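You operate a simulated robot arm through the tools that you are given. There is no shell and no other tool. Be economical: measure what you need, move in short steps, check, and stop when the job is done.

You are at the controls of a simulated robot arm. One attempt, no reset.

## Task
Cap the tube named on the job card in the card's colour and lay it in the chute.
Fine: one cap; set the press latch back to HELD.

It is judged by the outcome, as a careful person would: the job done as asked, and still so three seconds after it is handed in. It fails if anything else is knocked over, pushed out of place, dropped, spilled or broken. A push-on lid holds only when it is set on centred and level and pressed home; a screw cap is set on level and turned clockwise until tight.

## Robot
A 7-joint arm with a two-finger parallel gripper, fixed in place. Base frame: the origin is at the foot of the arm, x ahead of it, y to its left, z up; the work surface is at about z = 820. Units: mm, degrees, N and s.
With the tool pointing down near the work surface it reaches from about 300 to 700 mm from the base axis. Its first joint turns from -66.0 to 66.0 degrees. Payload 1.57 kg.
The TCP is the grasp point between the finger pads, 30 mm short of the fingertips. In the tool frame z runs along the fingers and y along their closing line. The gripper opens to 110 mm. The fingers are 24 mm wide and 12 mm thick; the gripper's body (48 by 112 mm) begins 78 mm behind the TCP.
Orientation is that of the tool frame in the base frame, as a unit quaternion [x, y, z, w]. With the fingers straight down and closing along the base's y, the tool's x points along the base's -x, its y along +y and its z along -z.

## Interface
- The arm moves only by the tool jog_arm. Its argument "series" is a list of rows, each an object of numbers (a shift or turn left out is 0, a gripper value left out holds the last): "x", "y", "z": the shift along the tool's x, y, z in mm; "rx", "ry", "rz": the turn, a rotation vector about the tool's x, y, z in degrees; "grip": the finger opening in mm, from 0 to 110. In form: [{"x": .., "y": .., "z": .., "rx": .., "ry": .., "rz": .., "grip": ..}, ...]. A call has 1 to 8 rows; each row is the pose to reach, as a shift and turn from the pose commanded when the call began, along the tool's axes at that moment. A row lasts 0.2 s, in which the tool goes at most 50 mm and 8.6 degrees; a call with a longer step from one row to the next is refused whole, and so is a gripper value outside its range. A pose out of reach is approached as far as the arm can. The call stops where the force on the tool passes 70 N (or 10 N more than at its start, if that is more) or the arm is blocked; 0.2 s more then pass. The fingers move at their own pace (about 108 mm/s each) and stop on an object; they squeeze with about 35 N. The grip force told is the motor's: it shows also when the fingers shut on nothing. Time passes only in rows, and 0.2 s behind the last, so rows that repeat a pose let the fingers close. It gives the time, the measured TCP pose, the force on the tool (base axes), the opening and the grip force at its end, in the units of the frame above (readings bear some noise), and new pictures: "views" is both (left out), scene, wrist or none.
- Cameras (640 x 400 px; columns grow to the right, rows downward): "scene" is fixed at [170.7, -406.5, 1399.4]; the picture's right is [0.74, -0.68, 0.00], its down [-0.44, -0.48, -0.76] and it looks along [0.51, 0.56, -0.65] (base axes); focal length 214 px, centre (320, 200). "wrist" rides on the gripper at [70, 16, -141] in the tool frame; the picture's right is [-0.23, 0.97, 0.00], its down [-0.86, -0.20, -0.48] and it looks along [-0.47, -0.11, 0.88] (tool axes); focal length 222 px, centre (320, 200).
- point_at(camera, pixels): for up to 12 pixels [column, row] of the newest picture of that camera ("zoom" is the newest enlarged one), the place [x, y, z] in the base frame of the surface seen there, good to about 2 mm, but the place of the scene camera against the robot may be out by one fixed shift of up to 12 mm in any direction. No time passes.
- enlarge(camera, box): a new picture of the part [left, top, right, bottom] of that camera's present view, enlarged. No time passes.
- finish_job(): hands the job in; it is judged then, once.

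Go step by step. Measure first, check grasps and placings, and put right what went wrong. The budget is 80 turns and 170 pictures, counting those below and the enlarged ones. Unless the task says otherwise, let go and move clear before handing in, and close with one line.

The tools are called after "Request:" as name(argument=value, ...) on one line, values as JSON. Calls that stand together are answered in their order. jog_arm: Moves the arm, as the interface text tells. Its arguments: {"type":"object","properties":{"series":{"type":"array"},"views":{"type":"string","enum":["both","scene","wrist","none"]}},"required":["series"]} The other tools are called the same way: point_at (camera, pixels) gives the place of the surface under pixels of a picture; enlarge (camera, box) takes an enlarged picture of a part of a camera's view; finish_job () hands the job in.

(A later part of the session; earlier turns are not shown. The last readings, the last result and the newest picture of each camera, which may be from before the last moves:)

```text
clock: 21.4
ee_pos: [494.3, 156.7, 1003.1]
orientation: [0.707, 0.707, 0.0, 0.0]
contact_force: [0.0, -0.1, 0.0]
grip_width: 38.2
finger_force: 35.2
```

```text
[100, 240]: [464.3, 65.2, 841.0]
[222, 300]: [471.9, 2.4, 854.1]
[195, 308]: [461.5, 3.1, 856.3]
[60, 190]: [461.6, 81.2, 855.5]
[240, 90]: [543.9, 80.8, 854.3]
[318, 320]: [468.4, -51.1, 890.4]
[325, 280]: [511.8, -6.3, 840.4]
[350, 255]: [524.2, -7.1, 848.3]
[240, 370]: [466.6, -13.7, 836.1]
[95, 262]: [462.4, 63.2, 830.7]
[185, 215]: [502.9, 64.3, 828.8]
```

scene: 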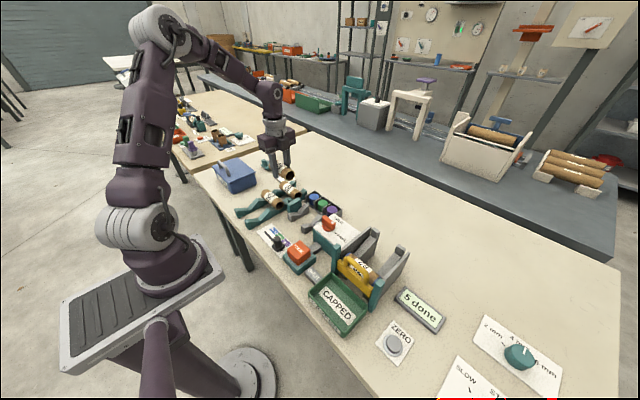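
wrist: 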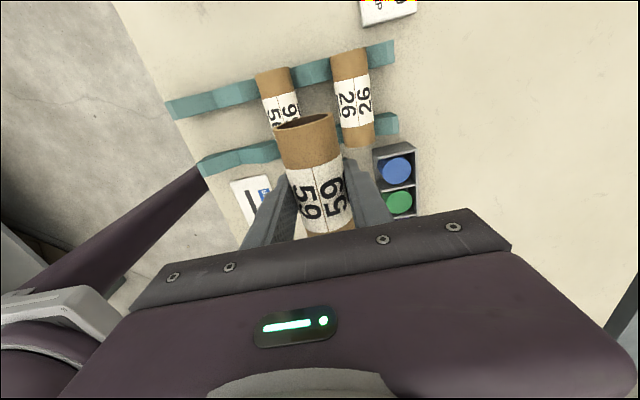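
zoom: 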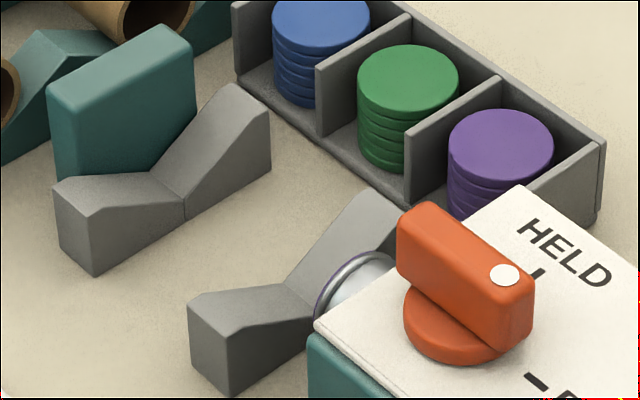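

Cradle (corrected): V centre x≈499.5, valley z≈833, V blocks at y −2…12 and 73…91, stop face y≈99. Tube centre should go to y≈48; approach above.

Request:
jog_arm(series=[{"x": -45, "y": 3}, {"x": -90, "y": 5}, {"x": -109, "y": 5, "z": 30}, {"x": -109, "y": 5, "z": 70}, {"x": -109, "y": 5, "z": 110}, {"x": -109, "y": 5, "z": 110}], views="both")

Request:
enlarge(camera="scene", box=[266, 185, 346, 235])

Request:
enlarge(camera="wrist", box=[220, 100, 420, 225])

```text
clock: 22.8
ee_pos: [501.3, 47.6, 891.1]
orientation: [0.707, 0.707, 0.0, 0.0]
contact_force: [-0.5, 0.0, -0.4]
grip_width: 38.2
finger_force: 35.0
```

scene: 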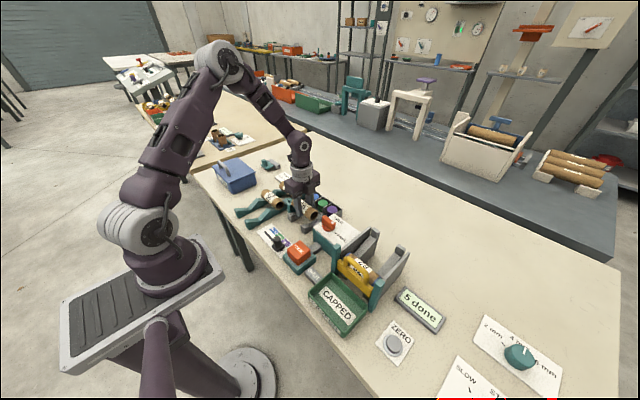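
wrist: 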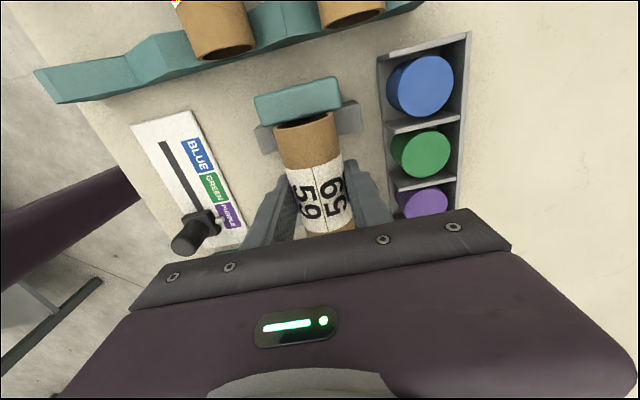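

```text
8.00 times, centred on (306, 210) of scene
```

zoom: 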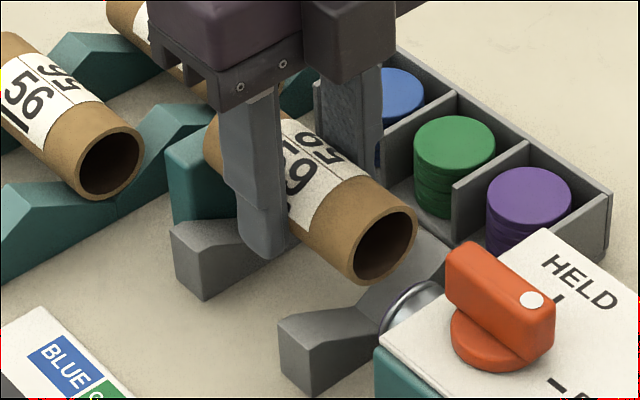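

```text
3.20 times, centred on (320, 162) of wrist
```

zoom: 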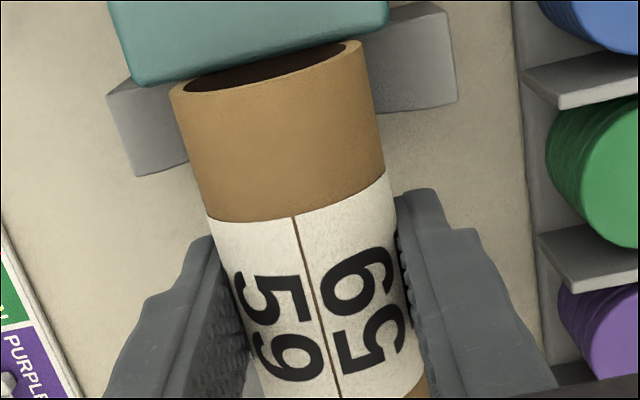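

Request:
point_at(camera="zoom", pixels=[[270, 90], [280, 75], [260, 62], [130, 95], [445, 30], [150, 80], [370, 20], [178, 110], [380, 80], [298, 215]])

```text
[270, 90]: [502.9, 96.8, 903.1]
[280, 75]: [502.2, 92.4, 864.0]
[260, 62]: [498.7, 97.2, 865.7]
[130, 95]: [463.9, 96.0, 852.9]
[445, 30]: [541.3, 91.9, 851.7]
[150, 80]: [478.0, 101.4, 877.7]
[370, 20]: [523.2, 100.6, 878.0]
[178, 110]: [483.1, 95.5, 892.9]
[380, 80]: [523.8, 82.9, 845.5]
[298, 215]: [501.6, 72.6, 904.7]
```

Tube end y≈96.5, stop ≈100, x-centre ≈501: aligned. Lower 28 mm gently.

Request:
jog_arm(series=[{"z": 10}, {"z": 20}, {"z": 26}, {"z": 28}, {"z": 28}], views="scene")

Request:
enlarge(camera="scene", box=[266, 185, 346, 235])

```text
clock: 24.0
ee_pos: [499.7, 47.4, 864.0]
orientation: [0.708, 0.707, -0.001, -0.001]
contact_force: [0.0, 0.0, -0.7]
grip_width: 38.2
finger_force: 34.6
```

scene: 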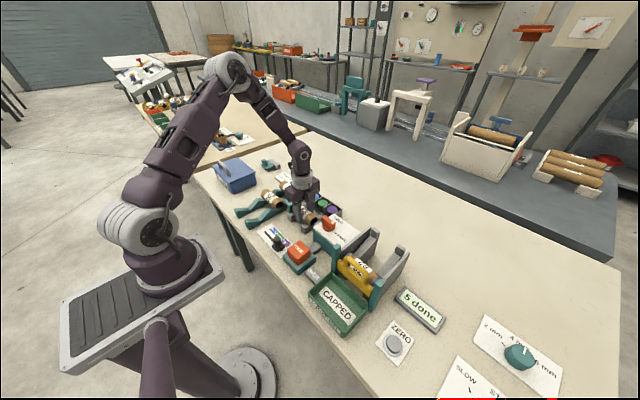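

```text
8.00 times, centred on (306, 210) of scene
```

zoom: 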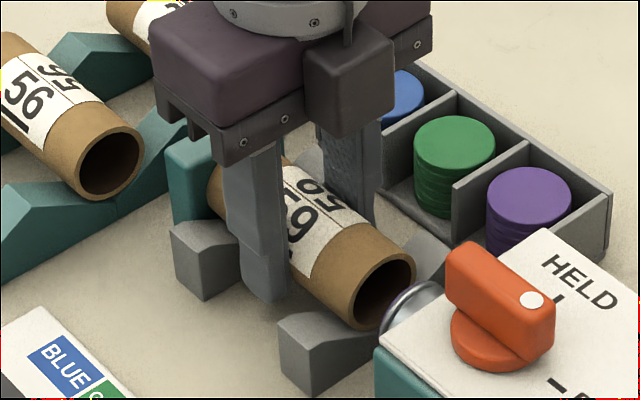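

No contact force yet; lower a little more until it seats.

Request:
jog_arm(series=[{"z": 1.5}, {"z": 3}, {"z": 4}, {"z": 4}], views="none")

```text
clock: 25.0
ee_pos: [500.3, 47.6, 860.9]
orientation: [0.706, 0.708, -0.001, 0.0]
contact_force: [-4.8, 0.2, 30.5]
grip_width: 38.5
finger_force: 34.6
```

Seated (30 N up). Ease off, slide +y ~3 mm toward the stop, then open and rise.

Request:
jog_arm(series=[{"z": -2}, {"z": -2, "x": 1.5}, {"z": -2, "x": 3}, {"z": -2, "x": 3}], views="none")

Request:
jog_arm(series=[{"grip": 62}, {"grip": 62}, {"z": -40}, {"z": -85}, {"z": -130}, {"z": -165}, {"z": -165}], views="both")

Request:
enlarge(camera="scene", box=[266, 185, 346, 235])

```text
clock: 26.0
ee_pos: [500.1, 48.4, 862.5]
orientation: [0.707, 0.707, -0.001, 0.001]
contact_force: [-5.0, -28.1, -4.9]
grip_width: 38.4
finger_force: 35.0
```

```text
clock: 27.6
ee_pos: [499.8, 49.8, 1027.1]
orientation: [0.707, 0.707, 0.0, -0.001]
contact_force: [-0.1, -0.2, 0.1]
grip_width: 61.9
finger_force: 0.1
```

scene: 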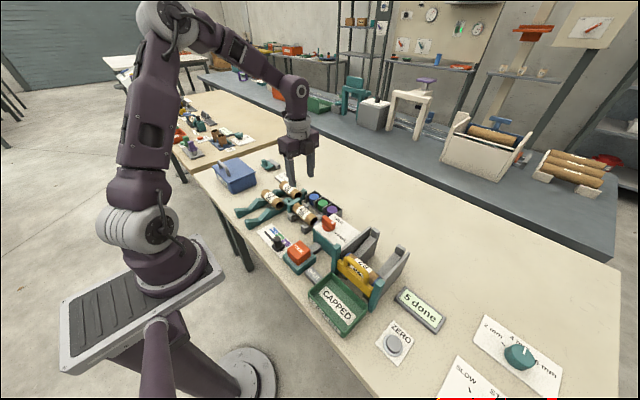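
wrist: 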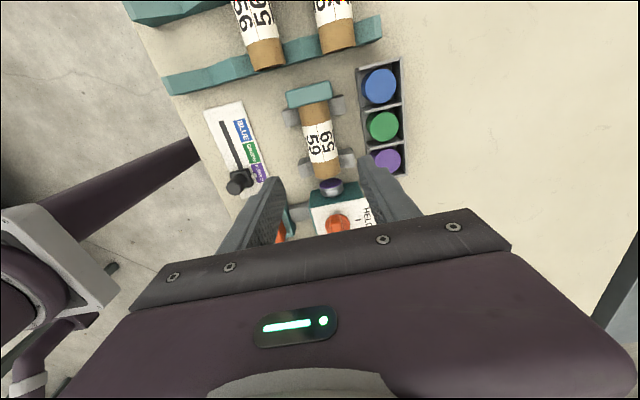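

```text
8.00 times, centred on (306, 210) of scene
```

zoom: 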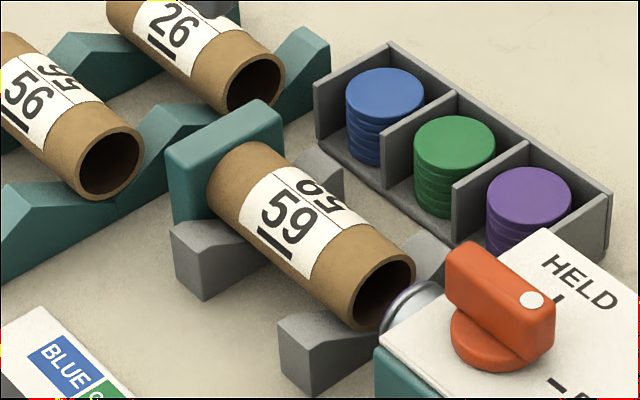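

Tube 59 sits level in both V's against the stop, facing the purple cap. Move with closed fingers above the PRESS button (≈(378,−72), top 882).

Request:
jog_arm(series=[{"x": -25, "y": -25, "grip": 0}, {"x": -55, "y": -55}, {"x": -85, "y": -85}, {"x": -115, "y": -115}, {"x": -122, "y": -122, "z": 30}, {"x": -122, "y": -122, "z": 60}, {"x": -122, "y": -122, "z": 60}], views="both")

Request:
enlarge(camera="scene", box=[260, 210, 340, 260])

Request:
enlarge(camera="wrist", box=[240, 100, 400, 200])

```text
clock: 29.2
ee_pos: [377.6, -70.9, 967.9]
orientation: [0.706, 0.708, 0.0, 0.001]
contact_force: [-1.4, -0.4, 0.4]
grip_width: 0.0
finger_force: 21.6
```

scene: 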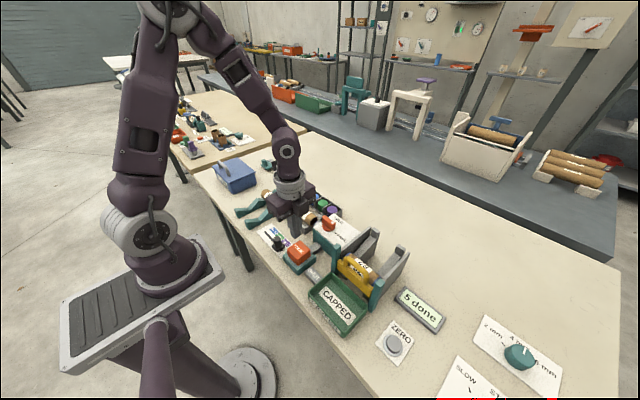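
wrist: 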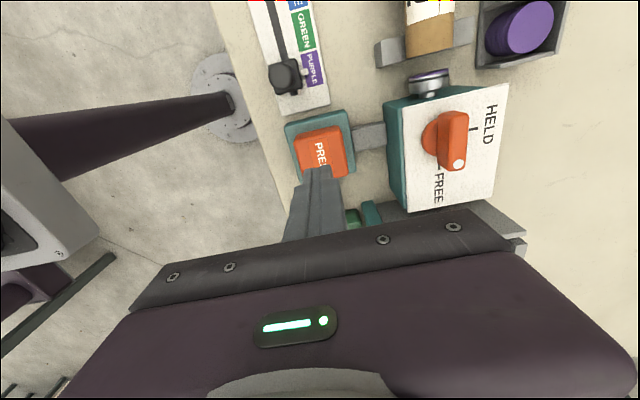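

```text
8.00 times, centred on (300, 235) of scene
```

zoom: 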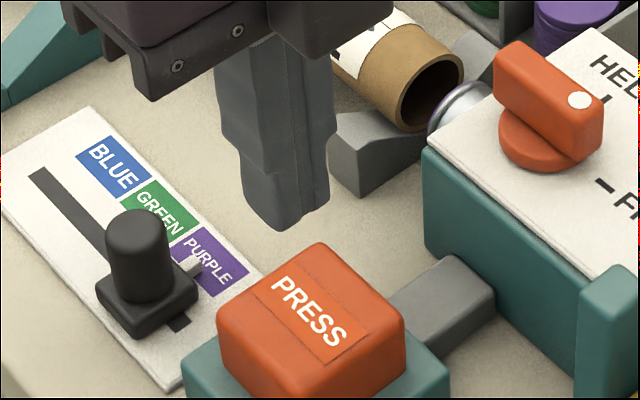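

```text
4.00 times, centred on (320, 150) of wrist
```

zoom: 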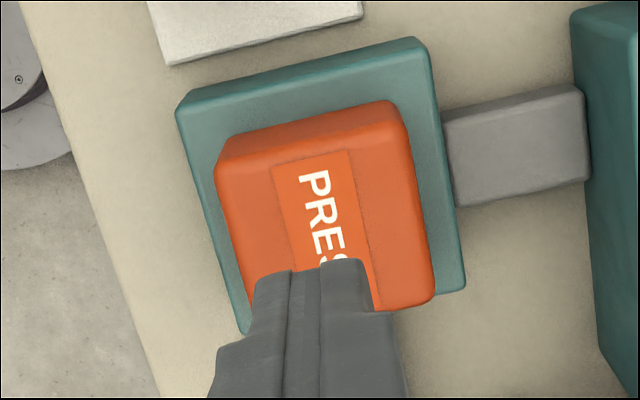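

Request:
point_at(camera="zoom", pixels=[[315, 150], [225, 165], [400, 110], [430, 295], [245, 290], [320, 225], [335, 270]])

```text
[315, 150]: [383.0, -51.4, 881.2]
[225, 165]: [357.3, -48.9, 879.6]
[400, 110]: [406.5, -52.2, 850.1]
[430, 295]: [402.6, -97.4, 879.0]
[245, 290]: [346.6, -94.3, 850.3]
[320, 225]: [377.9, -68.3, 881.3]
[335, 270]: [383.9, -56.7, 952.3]
```

Button centre ≈(380,−72), top 881; my tips are at 938. Descend to just above and press in small steps.

Request:
jog_arm(series=[{"z": 30, "y": 2, "x": -1}, {"z": 52, "y": 2, "x": -1}, {"z": 57, "y": 2, "x": -1}, {"z": 61, "y": 2, "x": -1}, {"z": 65, "y": 2, "x": -1}, {"z": 68, "y": 2, "x": -1}], views="scene")

Request:
enlarge(camera="scene", box=[276, 190, 356, 240])

```text
clock: 30.6
ee_pos: [380.4, -71.1, 899.6]
orientation: [0.707, 0.707, 0.001, 0.0]
contact_force: [-1.6, 4.4, 5.7]
grip_width: 0.0
finger_force: 21.9
```

scene: 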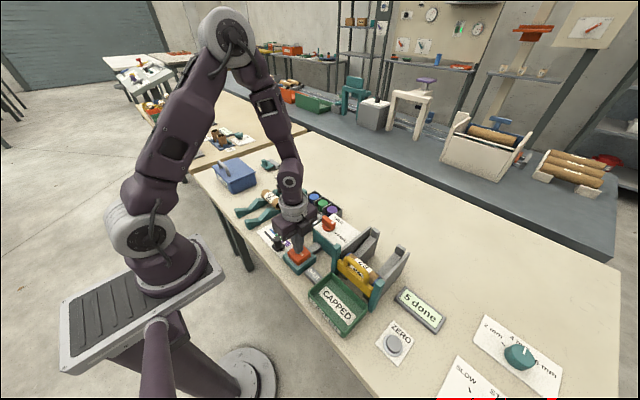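

```text
8.00 times, centred on (316, 215) of scene
```

zoom: 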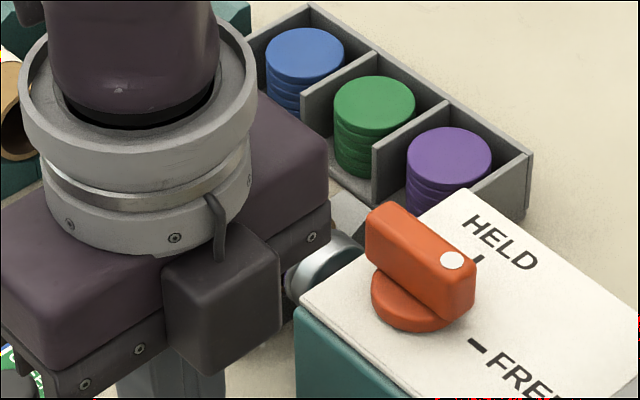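

The button has yielded ~11 mm with low force; the ram may be extending. Hold and push a bit further.

Request:
jog_arm(series=[{"z": 2}, {"z": 4}, {"z": 4}], views="wrist")

Request:
enlarge(camera="wrist", box=[300, 0, 540, 150])

```text
clock: 31.4
ee_pos: [380.5, -71.6, 896.0]
orientation: [0.707, 0.708, 0.001, 0.0]
contact_force: [-1.3, 1.1, 7.3]
grip_width: 0.0
finger_force: 21.0
```

wrist: 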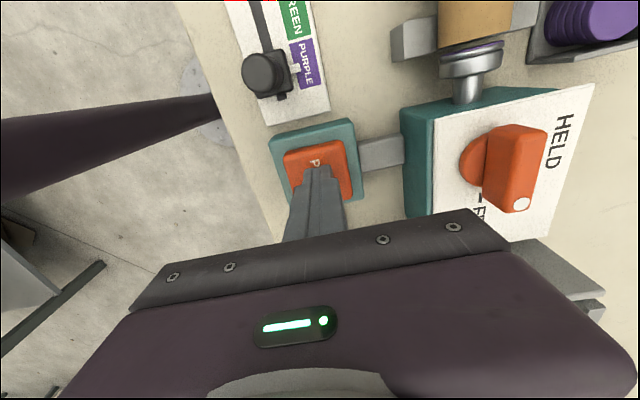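

```text
2.67 times, centred on (420, 75) of wrist
```

zoom: 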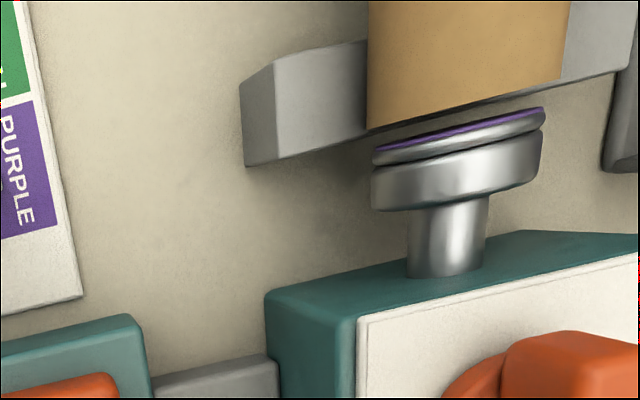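

The ram advances with the button; the purple cap is nearly at the tube. Keep pressing in small steps.

Request:
jog_arm(series=[{"z": 2}, {"z": 4}, {"z": 6}, {"z": 8}, {"z": 8}], views="wrist")

Request:
enlarge(camera="wrist", box=[300, 0, 540, 150])

```text
clock: 32.6
ee_pos: [379.8, -71.9, 888.1]
orientation: [0.707, 0.707, 0.001, 0.001]
contact_force: [2.5, 4.2, 42.5]
grip_width: 0.1
finger_force: 21.3
```

wrist: 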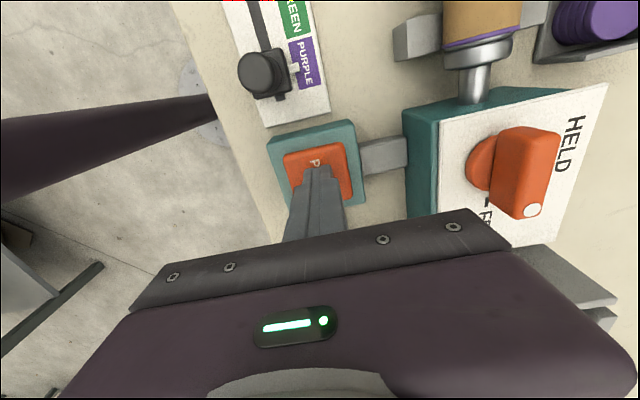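

```text
2.67 times, centred on (420, 75) of wrist
```

zoom: 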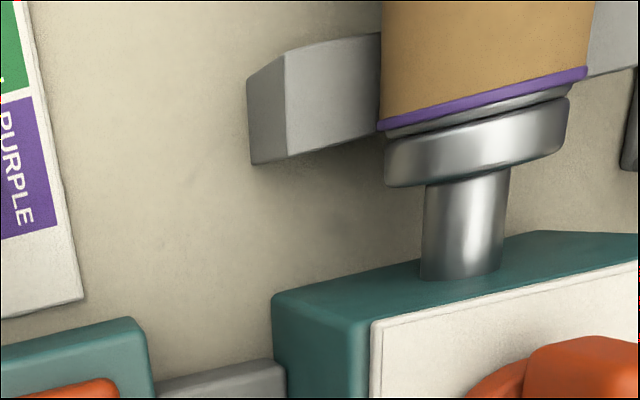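

Cap is on the tube with 42 N on the button. Push a little more to be sure it bottoms out.

Request:
jog_arm(series=[{"z": 0.7}, {"z": 1.4}, {"z": 2.2}, {"z": 3}, {"z": 3}], views="wrist")

Request:
enlarge(camera="wrist", box=[300, 0, 540, 150])

```text
clock: 33.1
ee_pos: [380.0, -72.5, 887.2]
orientation: [0.707, 0.707, 0.002, 0.001]
contact_force: [-5.6, 3.1, 25.8]
grip_width: 0.0
finger_force: 21.4
stopped in row 2: the force on the tool passed its limit (the readings are from after the stop); the commanded pose is now the measured one
```

wrist: 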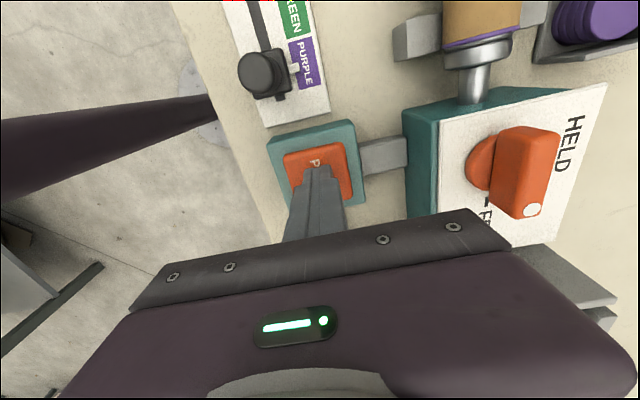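

```text
2.67 times, centred on (420, 75) of wrist
```

zoom: 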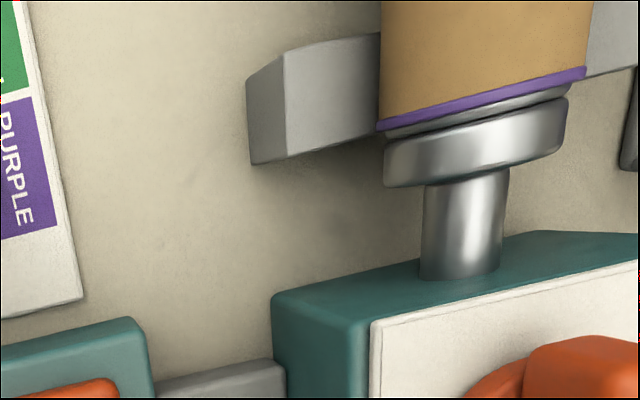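

The stop passed 70 N with no more travel: cap is home. Lift off the button and inspect.

Request:
jog_arm(series=[{"z": -10}, {"z": -20}, {"z": -50}, {"z": -95}, {"z": -140}, {"z": -140}], views="both")

Request:
enlarge(camera="wrist", box=[340, 20, 500, 120])

Request:
enlarge(camera="scene", box=[276, 190, 356, 240])

```text
clock: 34.5
ee_pos: [379.5, -71.9, 1026.8]
orientation: [0.707, 0.707, 0.001, 0.001]
contact_force: [-0.2, -0.5, 0.6]
grip_width: 0.1
finger_force: 21.0
```

scene: 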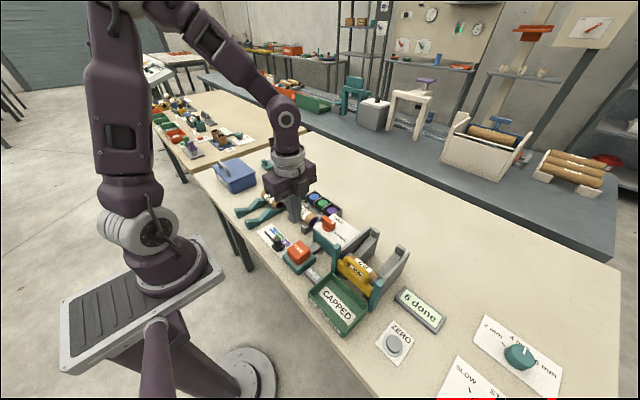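
wrist: 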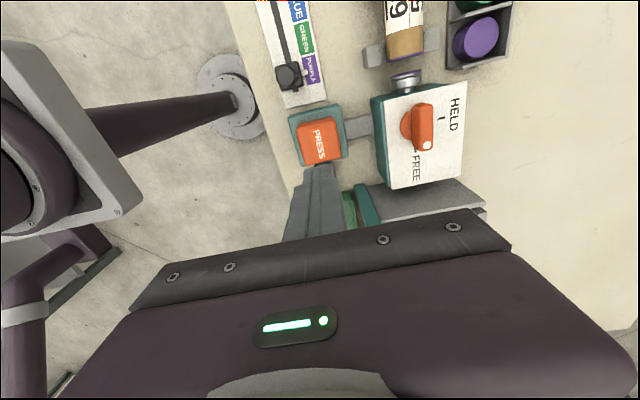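

```text
4.00 times, centred on (420, 70) of wrist
```

zoom: 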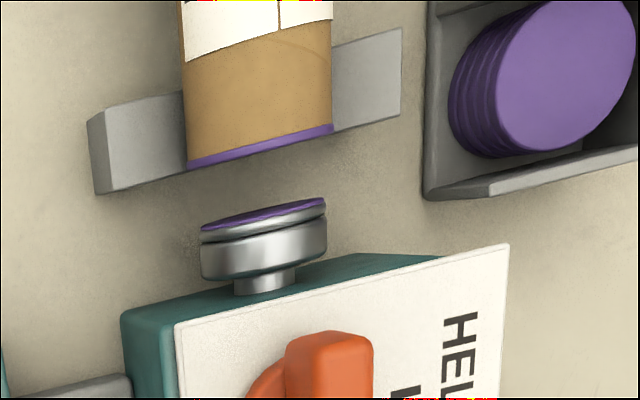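

```text
8.00 times, centred on (316, 215) of scene
```

zoom: 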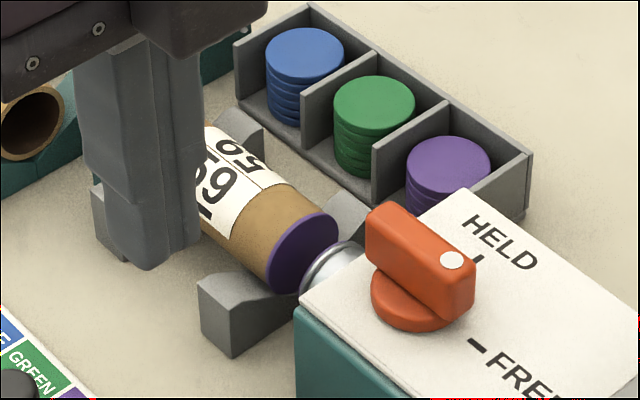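

Counter reads "6 done", purple cap flush on tube 59. Now return the latch: go above the knob with fingers closing along x.

Request:
jog_arm(series=[{"y": 40, "x": -2, "grip": 42}, {"y": 80, "x": -4}, {"y": 118.5, "x": -4}, {"y": 118.5, "x": -4, "z": 40}, {"y": 118.5, "x": -4, "z": 60}, {"y": 118.5, "x": -4, "z": 60}], views="both")

Request:
enlarge(camera="scene", box=[276, 190, 356, 240])

Request:
enlarge(camera="wrist", box=[240, 110, 400, 210])

```text
clock: 35.9
ee_pos: [497.8, -75.6, 966.3]
orientation: [0.707, 0.707, 0.001, 0.001]
contact_force: [-0.2, 0.1, 0.5]
grip_width: 41.7
finger_force: 0.1
```

scene: 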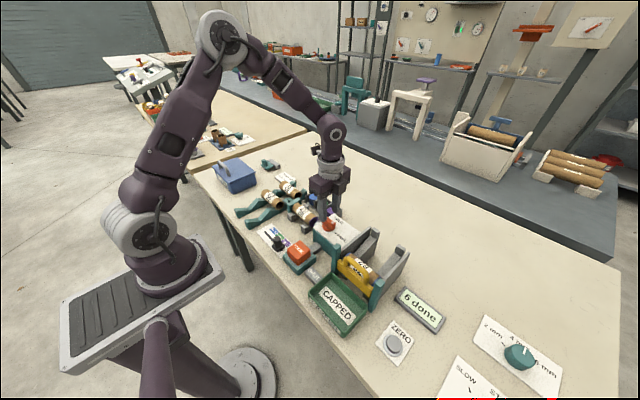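
wrist: 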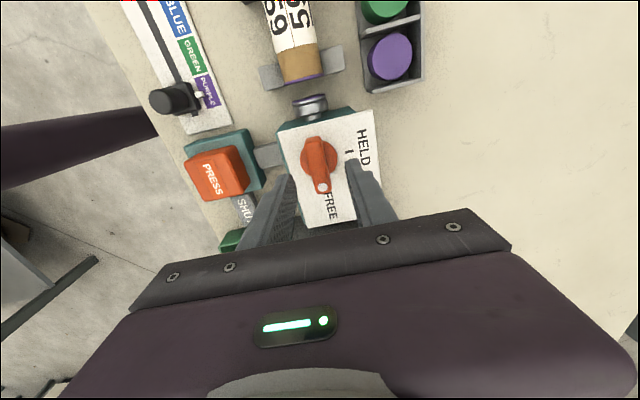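

```text
8.00 times, centred on (316, 215) of scene
```

zoom: 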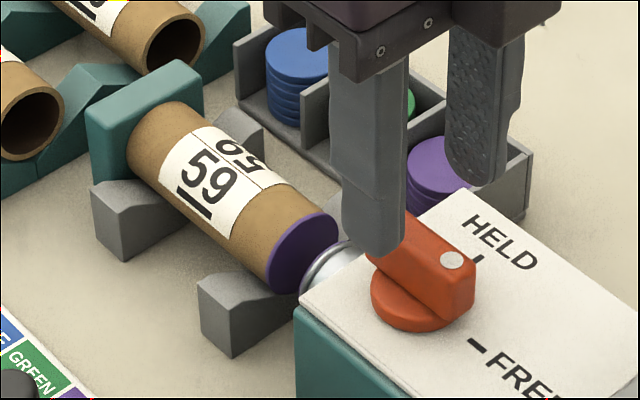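

```text
4.00 times, centred on (320, 160) of wrist
```

zoom: 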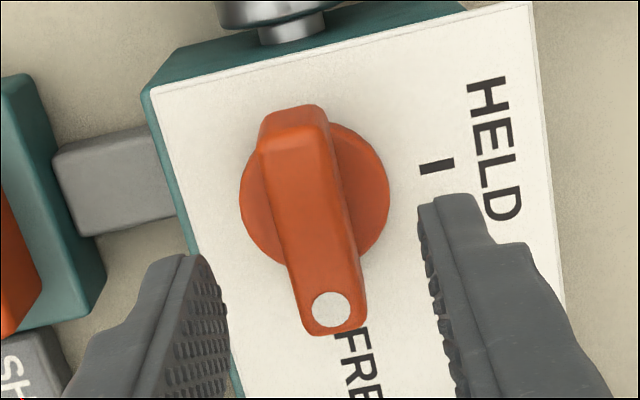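

Knob is centred between the fingers. Descend 33 mm, grip.

Request:
jog_arm(series=[{"z": 20}, {"z": 33}, {"z": 33, "grip": 8}, {"z": 33, "grip": 8}, {"z": 33, "grip": 8}], views="none")

Request:
jog_arm(series=[{"rz": -8}, {"rz": -16}, {"rz": -24}, {"rz": -32}, {"rz": -40}, {"rz": -48}], views="none")

Request:
jog_arm(series=[{"rz": -8}, {"rz": -16}, {"rz": -24}, {"rz": -32}, {"rz": -40}, {"rz": -43}, {"rz": -43}], views="scene")

Request:
enlarge(camera="scene", box=[276, 190, 356, 240])

```text
clock: 37.1
ee_pos: [498.8, -74.8, 933.4]
orientation: [0.707, 0.707, 0.001, 0.001]
contact_force: [-13.4, -0.6, 3.4]
grip_width: 15.7
finger_force: 31.0
```

```text
clock: 38.5
ee_pos: [498.2, -75.7, 933.7]
orientation: [0.357, 0.934, 0.001, 0.001]
contact_force: [-13.7, -0.3, -19.9]
grip_width: 15.8
finger_force: 31.6
```

```text
clock: 40.1
ee_pos: [498.4, -76.2, 935.0]
orientation: [-0.009, 1.0, 0.0, 0.001]
contact_force: [-12.7, 7.7, -6.1]
grip_width: 16.0
finger_force: 31.6
```

scene: 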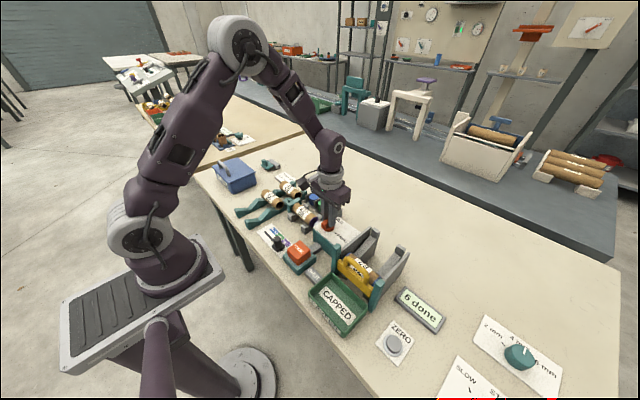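

```text
8.00 times, centred on (316, 215) of scene
```

zoom: 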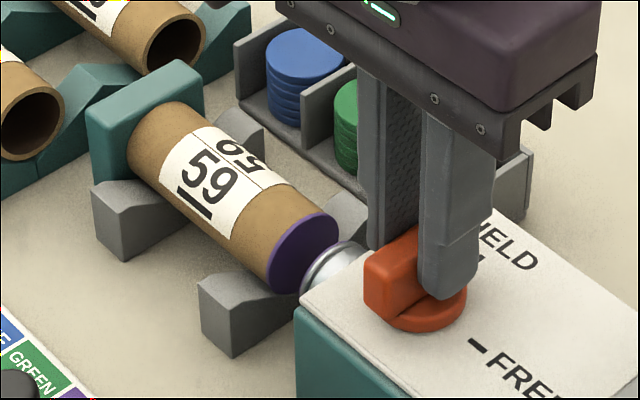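

Back at HELD. Release, lift, and take a view that includes the chute.

Request:
jog_arm(series=[{"grip": 42}, {"grip": 42}, {"z": -40}, {"z": -85}, {"z": -125}, {"z": -125, "y": 30}, {"z": -125, "y": 30}], views="both")

Request:
enlarge(camera="scene", box=[276, 190, 356, 240])

Request:
enlarge(camera="wrist", box=[60, 110, 260, 235])

```text
clock: 41.7
ee_pos: [497.8, -46.7, 1059.5]
orientation: [-0.009, 1.0, 0.001, 0.002]
contact_force: [-0.7, 0.2, 0.2]
grip_width: 41.8
finger_force: 0.0
```

scene: 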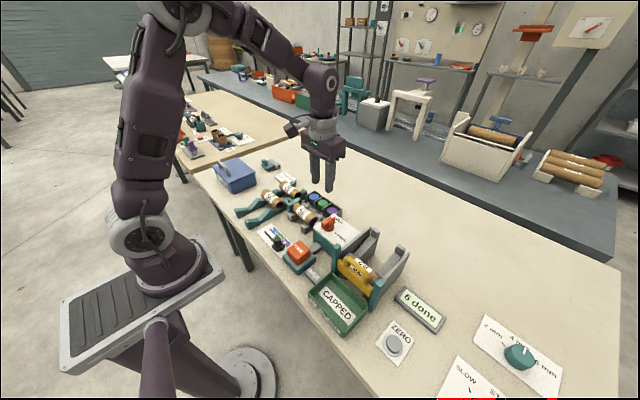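
wrist: 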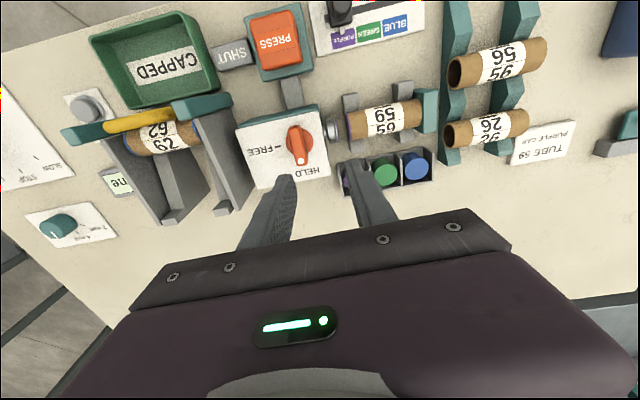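

```text
8.00 times, centred on (316, 215) of scene
```

zoom: 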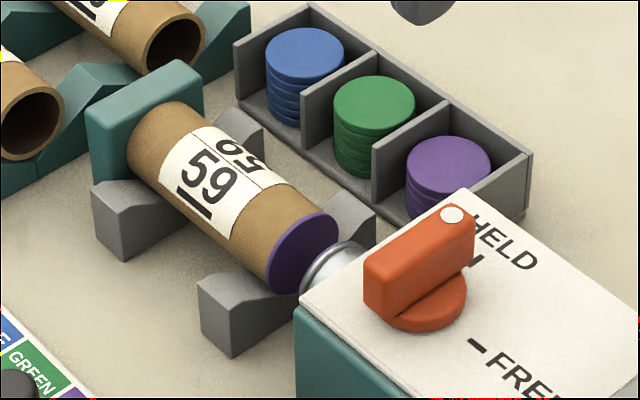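

```text
3.20 times, centred on (160, 172) of wrist
```

zoom: 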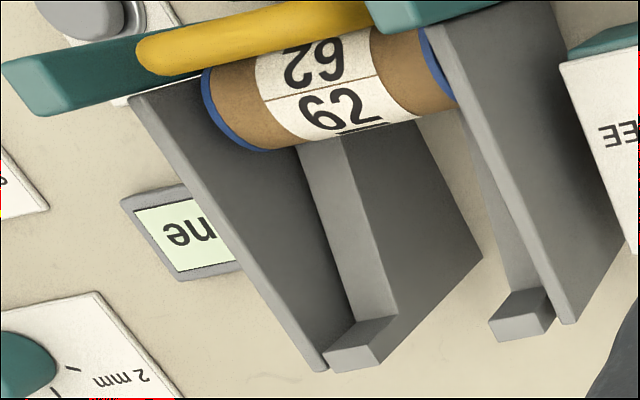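

Latch is at HELD. Measure the chute geometry here.

Request:
point_at(camera="zoom", pixels=[[140, 100], [320, 365], [440, 40], [570, 315], [360, 355], [370, 320], [320, 160], [345, 230], [525, 315], [500, 220], [350, 120], [525, 290]])

Request:
point_at(camera="zoom", pixels=[[230, 90], [250, 145], [430, 60], [455, 100], [330, 95], [310, 130], [370, 335], [545, 295], [380, 240], [490, 175]])

Request:
enlarge(camera="scene", box=[325, 220, 421, 280])

```text
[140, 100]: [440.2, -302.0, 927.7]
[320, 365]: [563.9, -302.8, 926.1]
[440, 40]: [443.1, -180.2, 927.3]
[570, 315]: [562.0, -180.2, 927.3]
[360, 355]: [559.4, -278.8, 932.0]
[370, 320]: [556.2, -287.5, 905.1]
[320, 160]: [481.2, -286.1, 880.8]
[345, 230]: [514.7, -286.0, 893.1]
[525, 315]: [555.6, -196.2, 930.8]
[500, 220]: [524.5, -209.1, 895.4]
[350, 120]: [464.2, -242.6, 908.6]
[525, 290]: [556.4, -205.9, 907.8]
```

```text
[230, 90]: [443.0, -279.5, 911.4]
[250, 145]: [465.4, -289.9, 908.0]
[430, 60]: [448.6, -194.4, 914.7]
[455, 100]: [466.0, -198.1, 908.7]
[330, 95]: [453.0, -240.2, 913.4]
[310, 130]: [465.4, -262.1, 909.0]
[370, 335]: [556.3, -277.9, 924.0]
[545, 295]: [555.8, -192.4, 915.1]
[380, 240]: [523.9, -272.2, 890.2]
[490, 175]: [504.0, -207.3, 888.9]
```

```text
6.67 times, centred on (373, 250) of scene
```

zoom: 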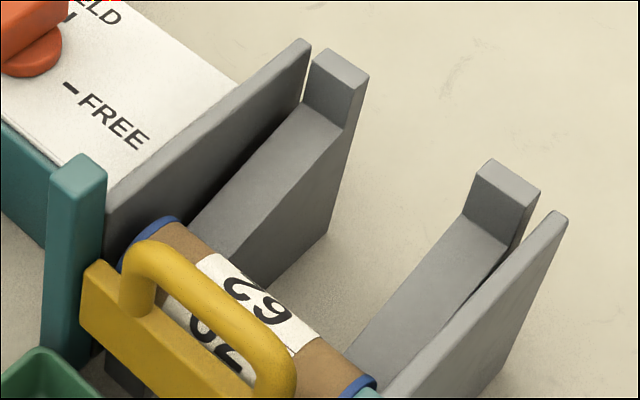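

Chute (wrist): walls y≈−182/−300, rails slope ≈18° (z 881 at x=481 → 905 at x=556), tube 62 axis at x≈448. I'll place 59 uphill of it at x≈510. First re-rotate and go back over tube 59.

Request:
jog_arm(series=[{"y": 16, "rz": 8}, {"y": 32, "rz": 16}, {"y": 48, "rz": 24}, {"y": 64, "rz": 32}, {"y": 80, "rz": 40}, {"y": 95.5, "x": -2, "rz": 48, "grip": 62}], views="none")

Request:
jog_arm(series=[{"rz": 8}, {"rz": 16}, {"rz": 24}, {"rz": 32}, {"rz": 40}, {"rz": 43.2}, {"rz": 43.2}], views="wrist")

Request:
enlarge(camera="wrist", box=[240, 60, 440, 185])

```text
clock: 43.1
ee_pos: [497.5, 49.5, 1060.5]
orientation: [0.4, 0.917, 0.001, 0.001]
contact_force: [-0.4, 0.3, 0.5]
grip_width: 62.0
finger_force: 0.0
```

```text
clock: 44.7
ee_pos: [499.4, 50.1, 1061.0]
orientation: [0.709, 0.705, 0.001, 0.001]
contact_force: [-0.3, 0.6, 0.9]
grip_width: 62.2
finger_force: 0.0
```

wrist: 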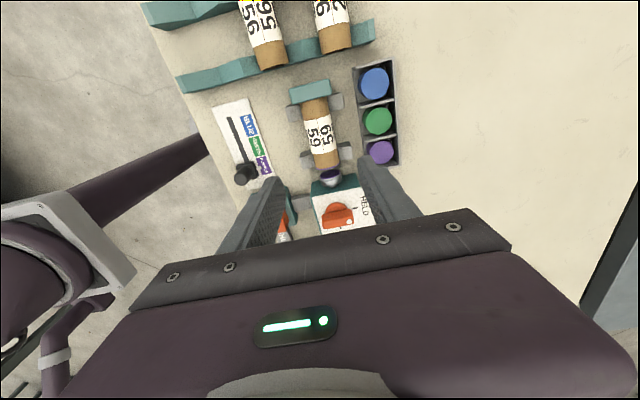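

```text
3.20 times, centred on (340, 122) of wrist
```

zoom: 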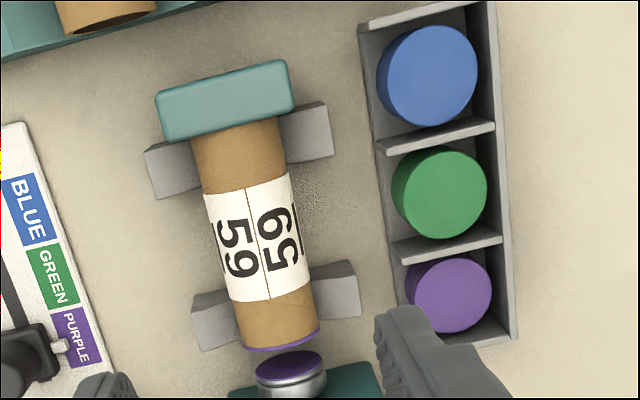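

Descend onto tube 59 at (500,48) and grip.

Request:
jog_arm(series=[{"x": -2, "y": 1, "z": 45}, {"x": -2, "y": 1, "z": 90}, {"x": -2, "y": 1, "z": 135}, {"x": -2, "y": 1, "z": 175}, {"x": -2, "y": 1, "z": 195}, {"x": -2, "y": 1, "z": 195, "grip": 40}, {"x": -2, "y": 1, "z": 195, "grip": 30}, {"x": -2, "y": 1, "z": 195, "grip": 30}], views="scene")

Request:
enlarge(camera="scene", box=[266, 185, 346, 235])

```text
clock: 46.5
ee_pos: [500.2, 47.9, 865.9]
orientation: [0.709, 0.705, 0.003, 0.002]
contact_force: [-0.5, -1.0, -0.7]
grip_width: 38.2
finger_force: 35.5
```

scene: 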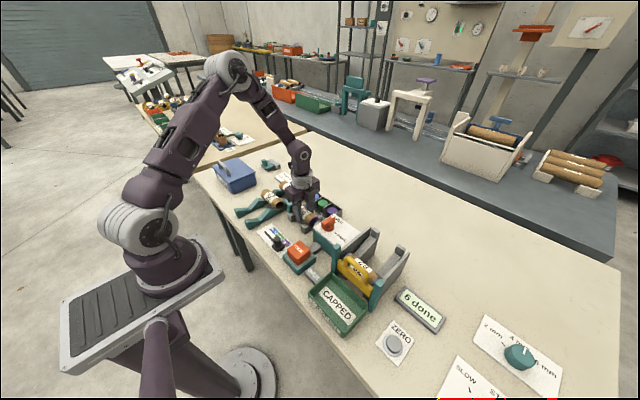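

```text
8.00 times, centred on (306, 210) of scene
```

zoom: 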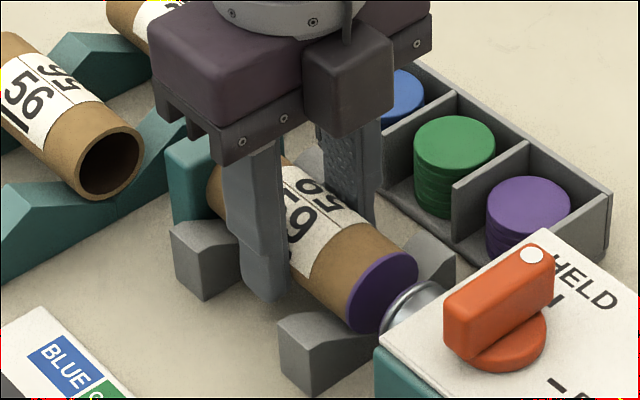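

Gripped. Lift clear, and carry toward −y.

Request:
jog_arm(series=[{"z": -15}, {"z": -50}, {"z": -90}, {"z": -134}, {"z": -134, "x": -40}, {"z": -134, "x": -85}, {"z": -134, "x": -130}, {"z": -134, "x": -175}], views="scene")

Request:
jog_arm(series=[{"x": -40, "y": 4}, {"x": -80, "y": 8}, {"x": -116, "y": 11}, {"x": -116, "y": 11}], views="both")

Request:
enlarge(camera="scene", box=[325, 200, 421, 260])

Request:
enlarge(camera="wrist", box=[220, 100, 420, 225])

```text
clock: 48.3
ee_pos: [499.1, -128.7, 999.3]
orientation: [0.707, 0.707, 0.001, 0.002]
contact_force: [-0.4, 0.1, -0.6]
grip_width: 38.2
finger_force: 35.3
```

scene: 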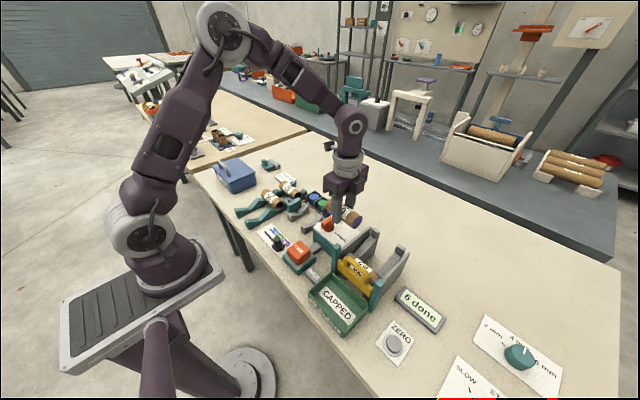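

```text
clock: 49.3
ee_pos: [509.4, -245.0, 999.2]
orientation: [0.708, 0.706, 0.001, 0.001]
contact_force: [0.3, 0.4, 0.5]
grip_width: 38.2
finger_force: 35.3
```

scene: 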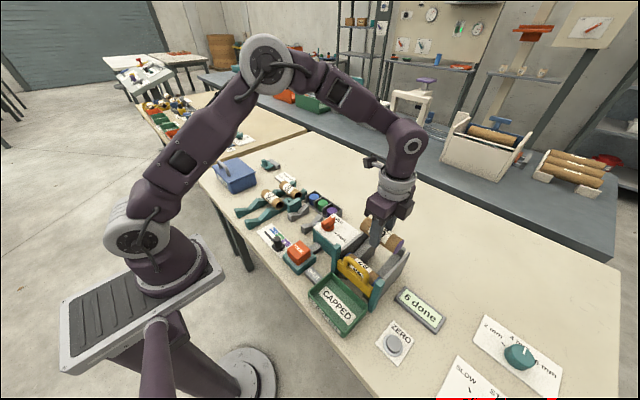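
wrist: 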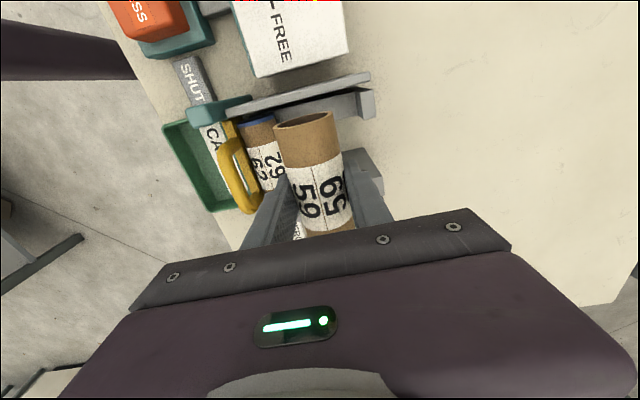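

```text
6.67 times, centred on (373, 230) of scene
```

zoom: 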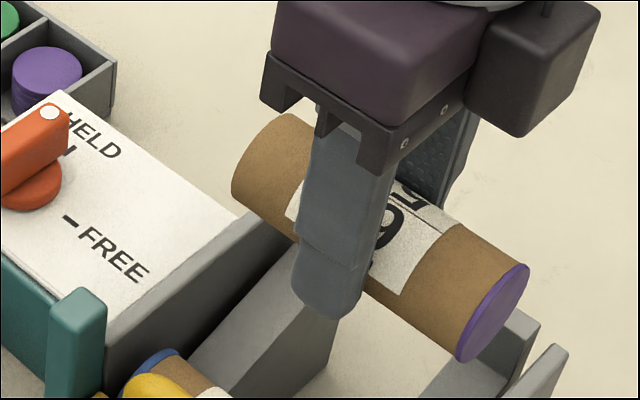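

```text
3.20 times, centred on (320, 162) of wrist
```

zoom: 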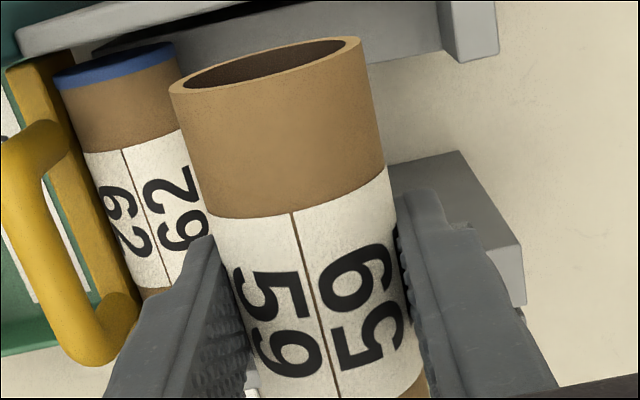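

Request:
point_at(camera="zoom", pixels=[[275, 75], [375, 65], [295, 215], [110, 62], [190, 15], [440, 12], [475, 50], [120, 110], [160, 130], [460, 250]])

```text
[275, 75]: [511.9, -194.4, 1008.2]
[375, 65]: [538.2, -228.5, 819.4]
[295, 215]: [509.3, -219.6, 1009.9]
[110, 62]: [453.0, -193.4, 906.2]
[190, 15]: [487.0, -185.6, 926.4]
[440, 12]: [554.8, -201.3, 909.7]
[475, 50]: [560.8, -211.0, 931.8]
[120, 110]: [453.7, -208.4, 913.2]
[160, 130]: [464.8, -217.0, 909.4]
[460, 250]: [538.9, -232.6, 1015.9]
```

Open end y≈−194, same as tube 62; walls clear. Lower to z≈930, then feel for contact.

Request:
jog_arm(series=[{"z": 25}, {"z": 50}, {"z": 66}, {"z": 66}], views="both")

Request:
enlarge(camera="scene", box=[325, 210, 421, 270])

Request:
enlarge(camera="wrist", box=[220, 100, 420, 225])

```text
clock: 50.3
ee_pos: [508.4, -243.2, 932.3]
orientation: [0.708, 0.706, 0.001, 0.002]
contact_force: [-0.1, 0.8, -0.5]
grip_width: 37.9
finger_force: 34.6
```

scene: 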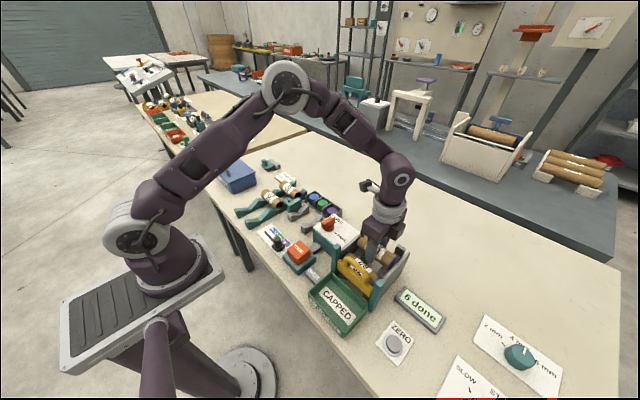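
wrist: 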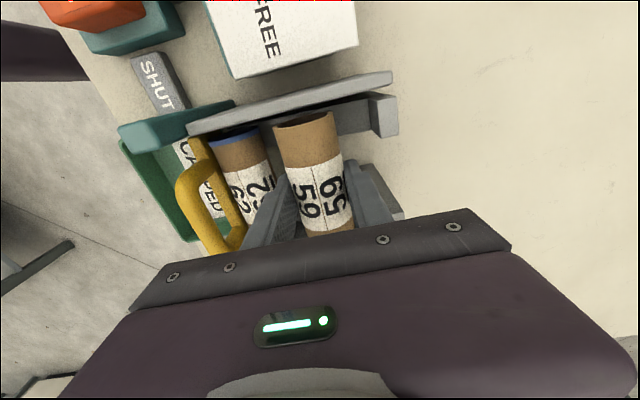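

```text
6.67 times, centred on (373, 240) of scene
```

zoom: 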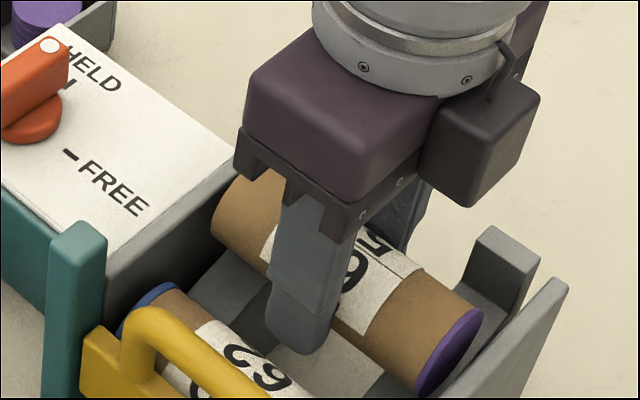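

```text
3.20 times, centred on (320, 162) of wrist
```

zoom: 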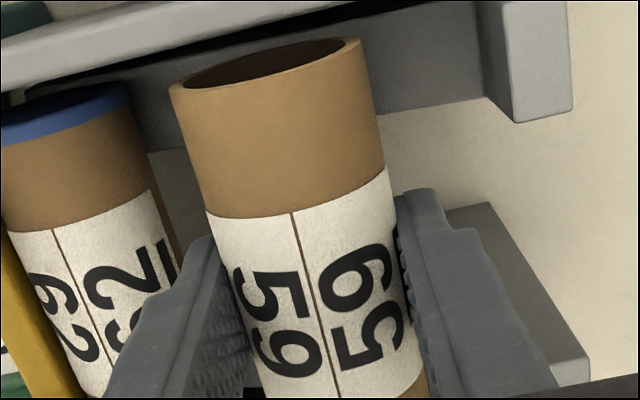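

Clear of tube 62. Continue down in small steps (with +3 mm x margin) until contact.

Request:
jog_arm(series=[{"z": 3, "y": 3}, {"z": 5, "y": 3}, {"z": 6.5, "y": 3}, {"z": 8, "y": 3}, {"z": 8, "y": 3}], views="none")

```text
clock: 51.5
ee_pos: [512.7, -243.5, 924.3]
orientation: [0.708, 0.706, 0.001, 0.001]
contact_force: [0.1, 0.6, -0.4]
grip_width: 38.2
finger_force: 35.2
```

Request:
jog_arm(series=[{"z": 1.5}, {"z": 3}, {"z": 4}, {"z": 5}, {"z": 5}], views="scene")

Request:
enlarge(camera="scene", box=[325, 210, 421, 270])

```text
clock: 52.7
ee_pos: [513.3, -244.3, 919.4]
orientation: [0.708, 0.706, 0.001, 0.002]
contact_force: [-5.6, 3.8, 29.9]
grip_width: 38.4
finger_force: 34.5
```

scene: 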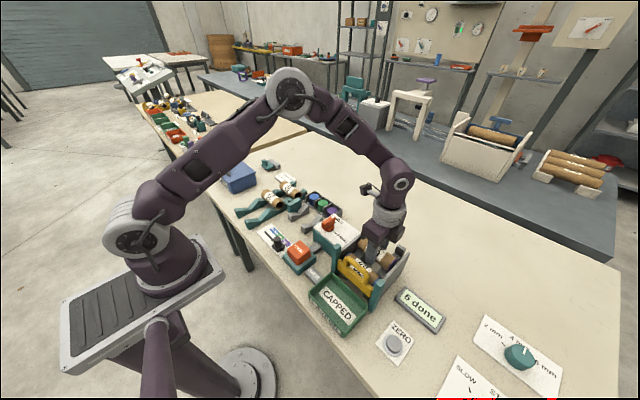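

```text
6.67 times, centred on (373, 240) of scene
```

zoom: 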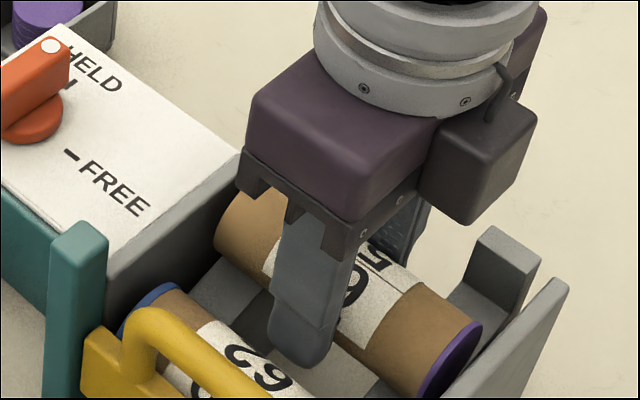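

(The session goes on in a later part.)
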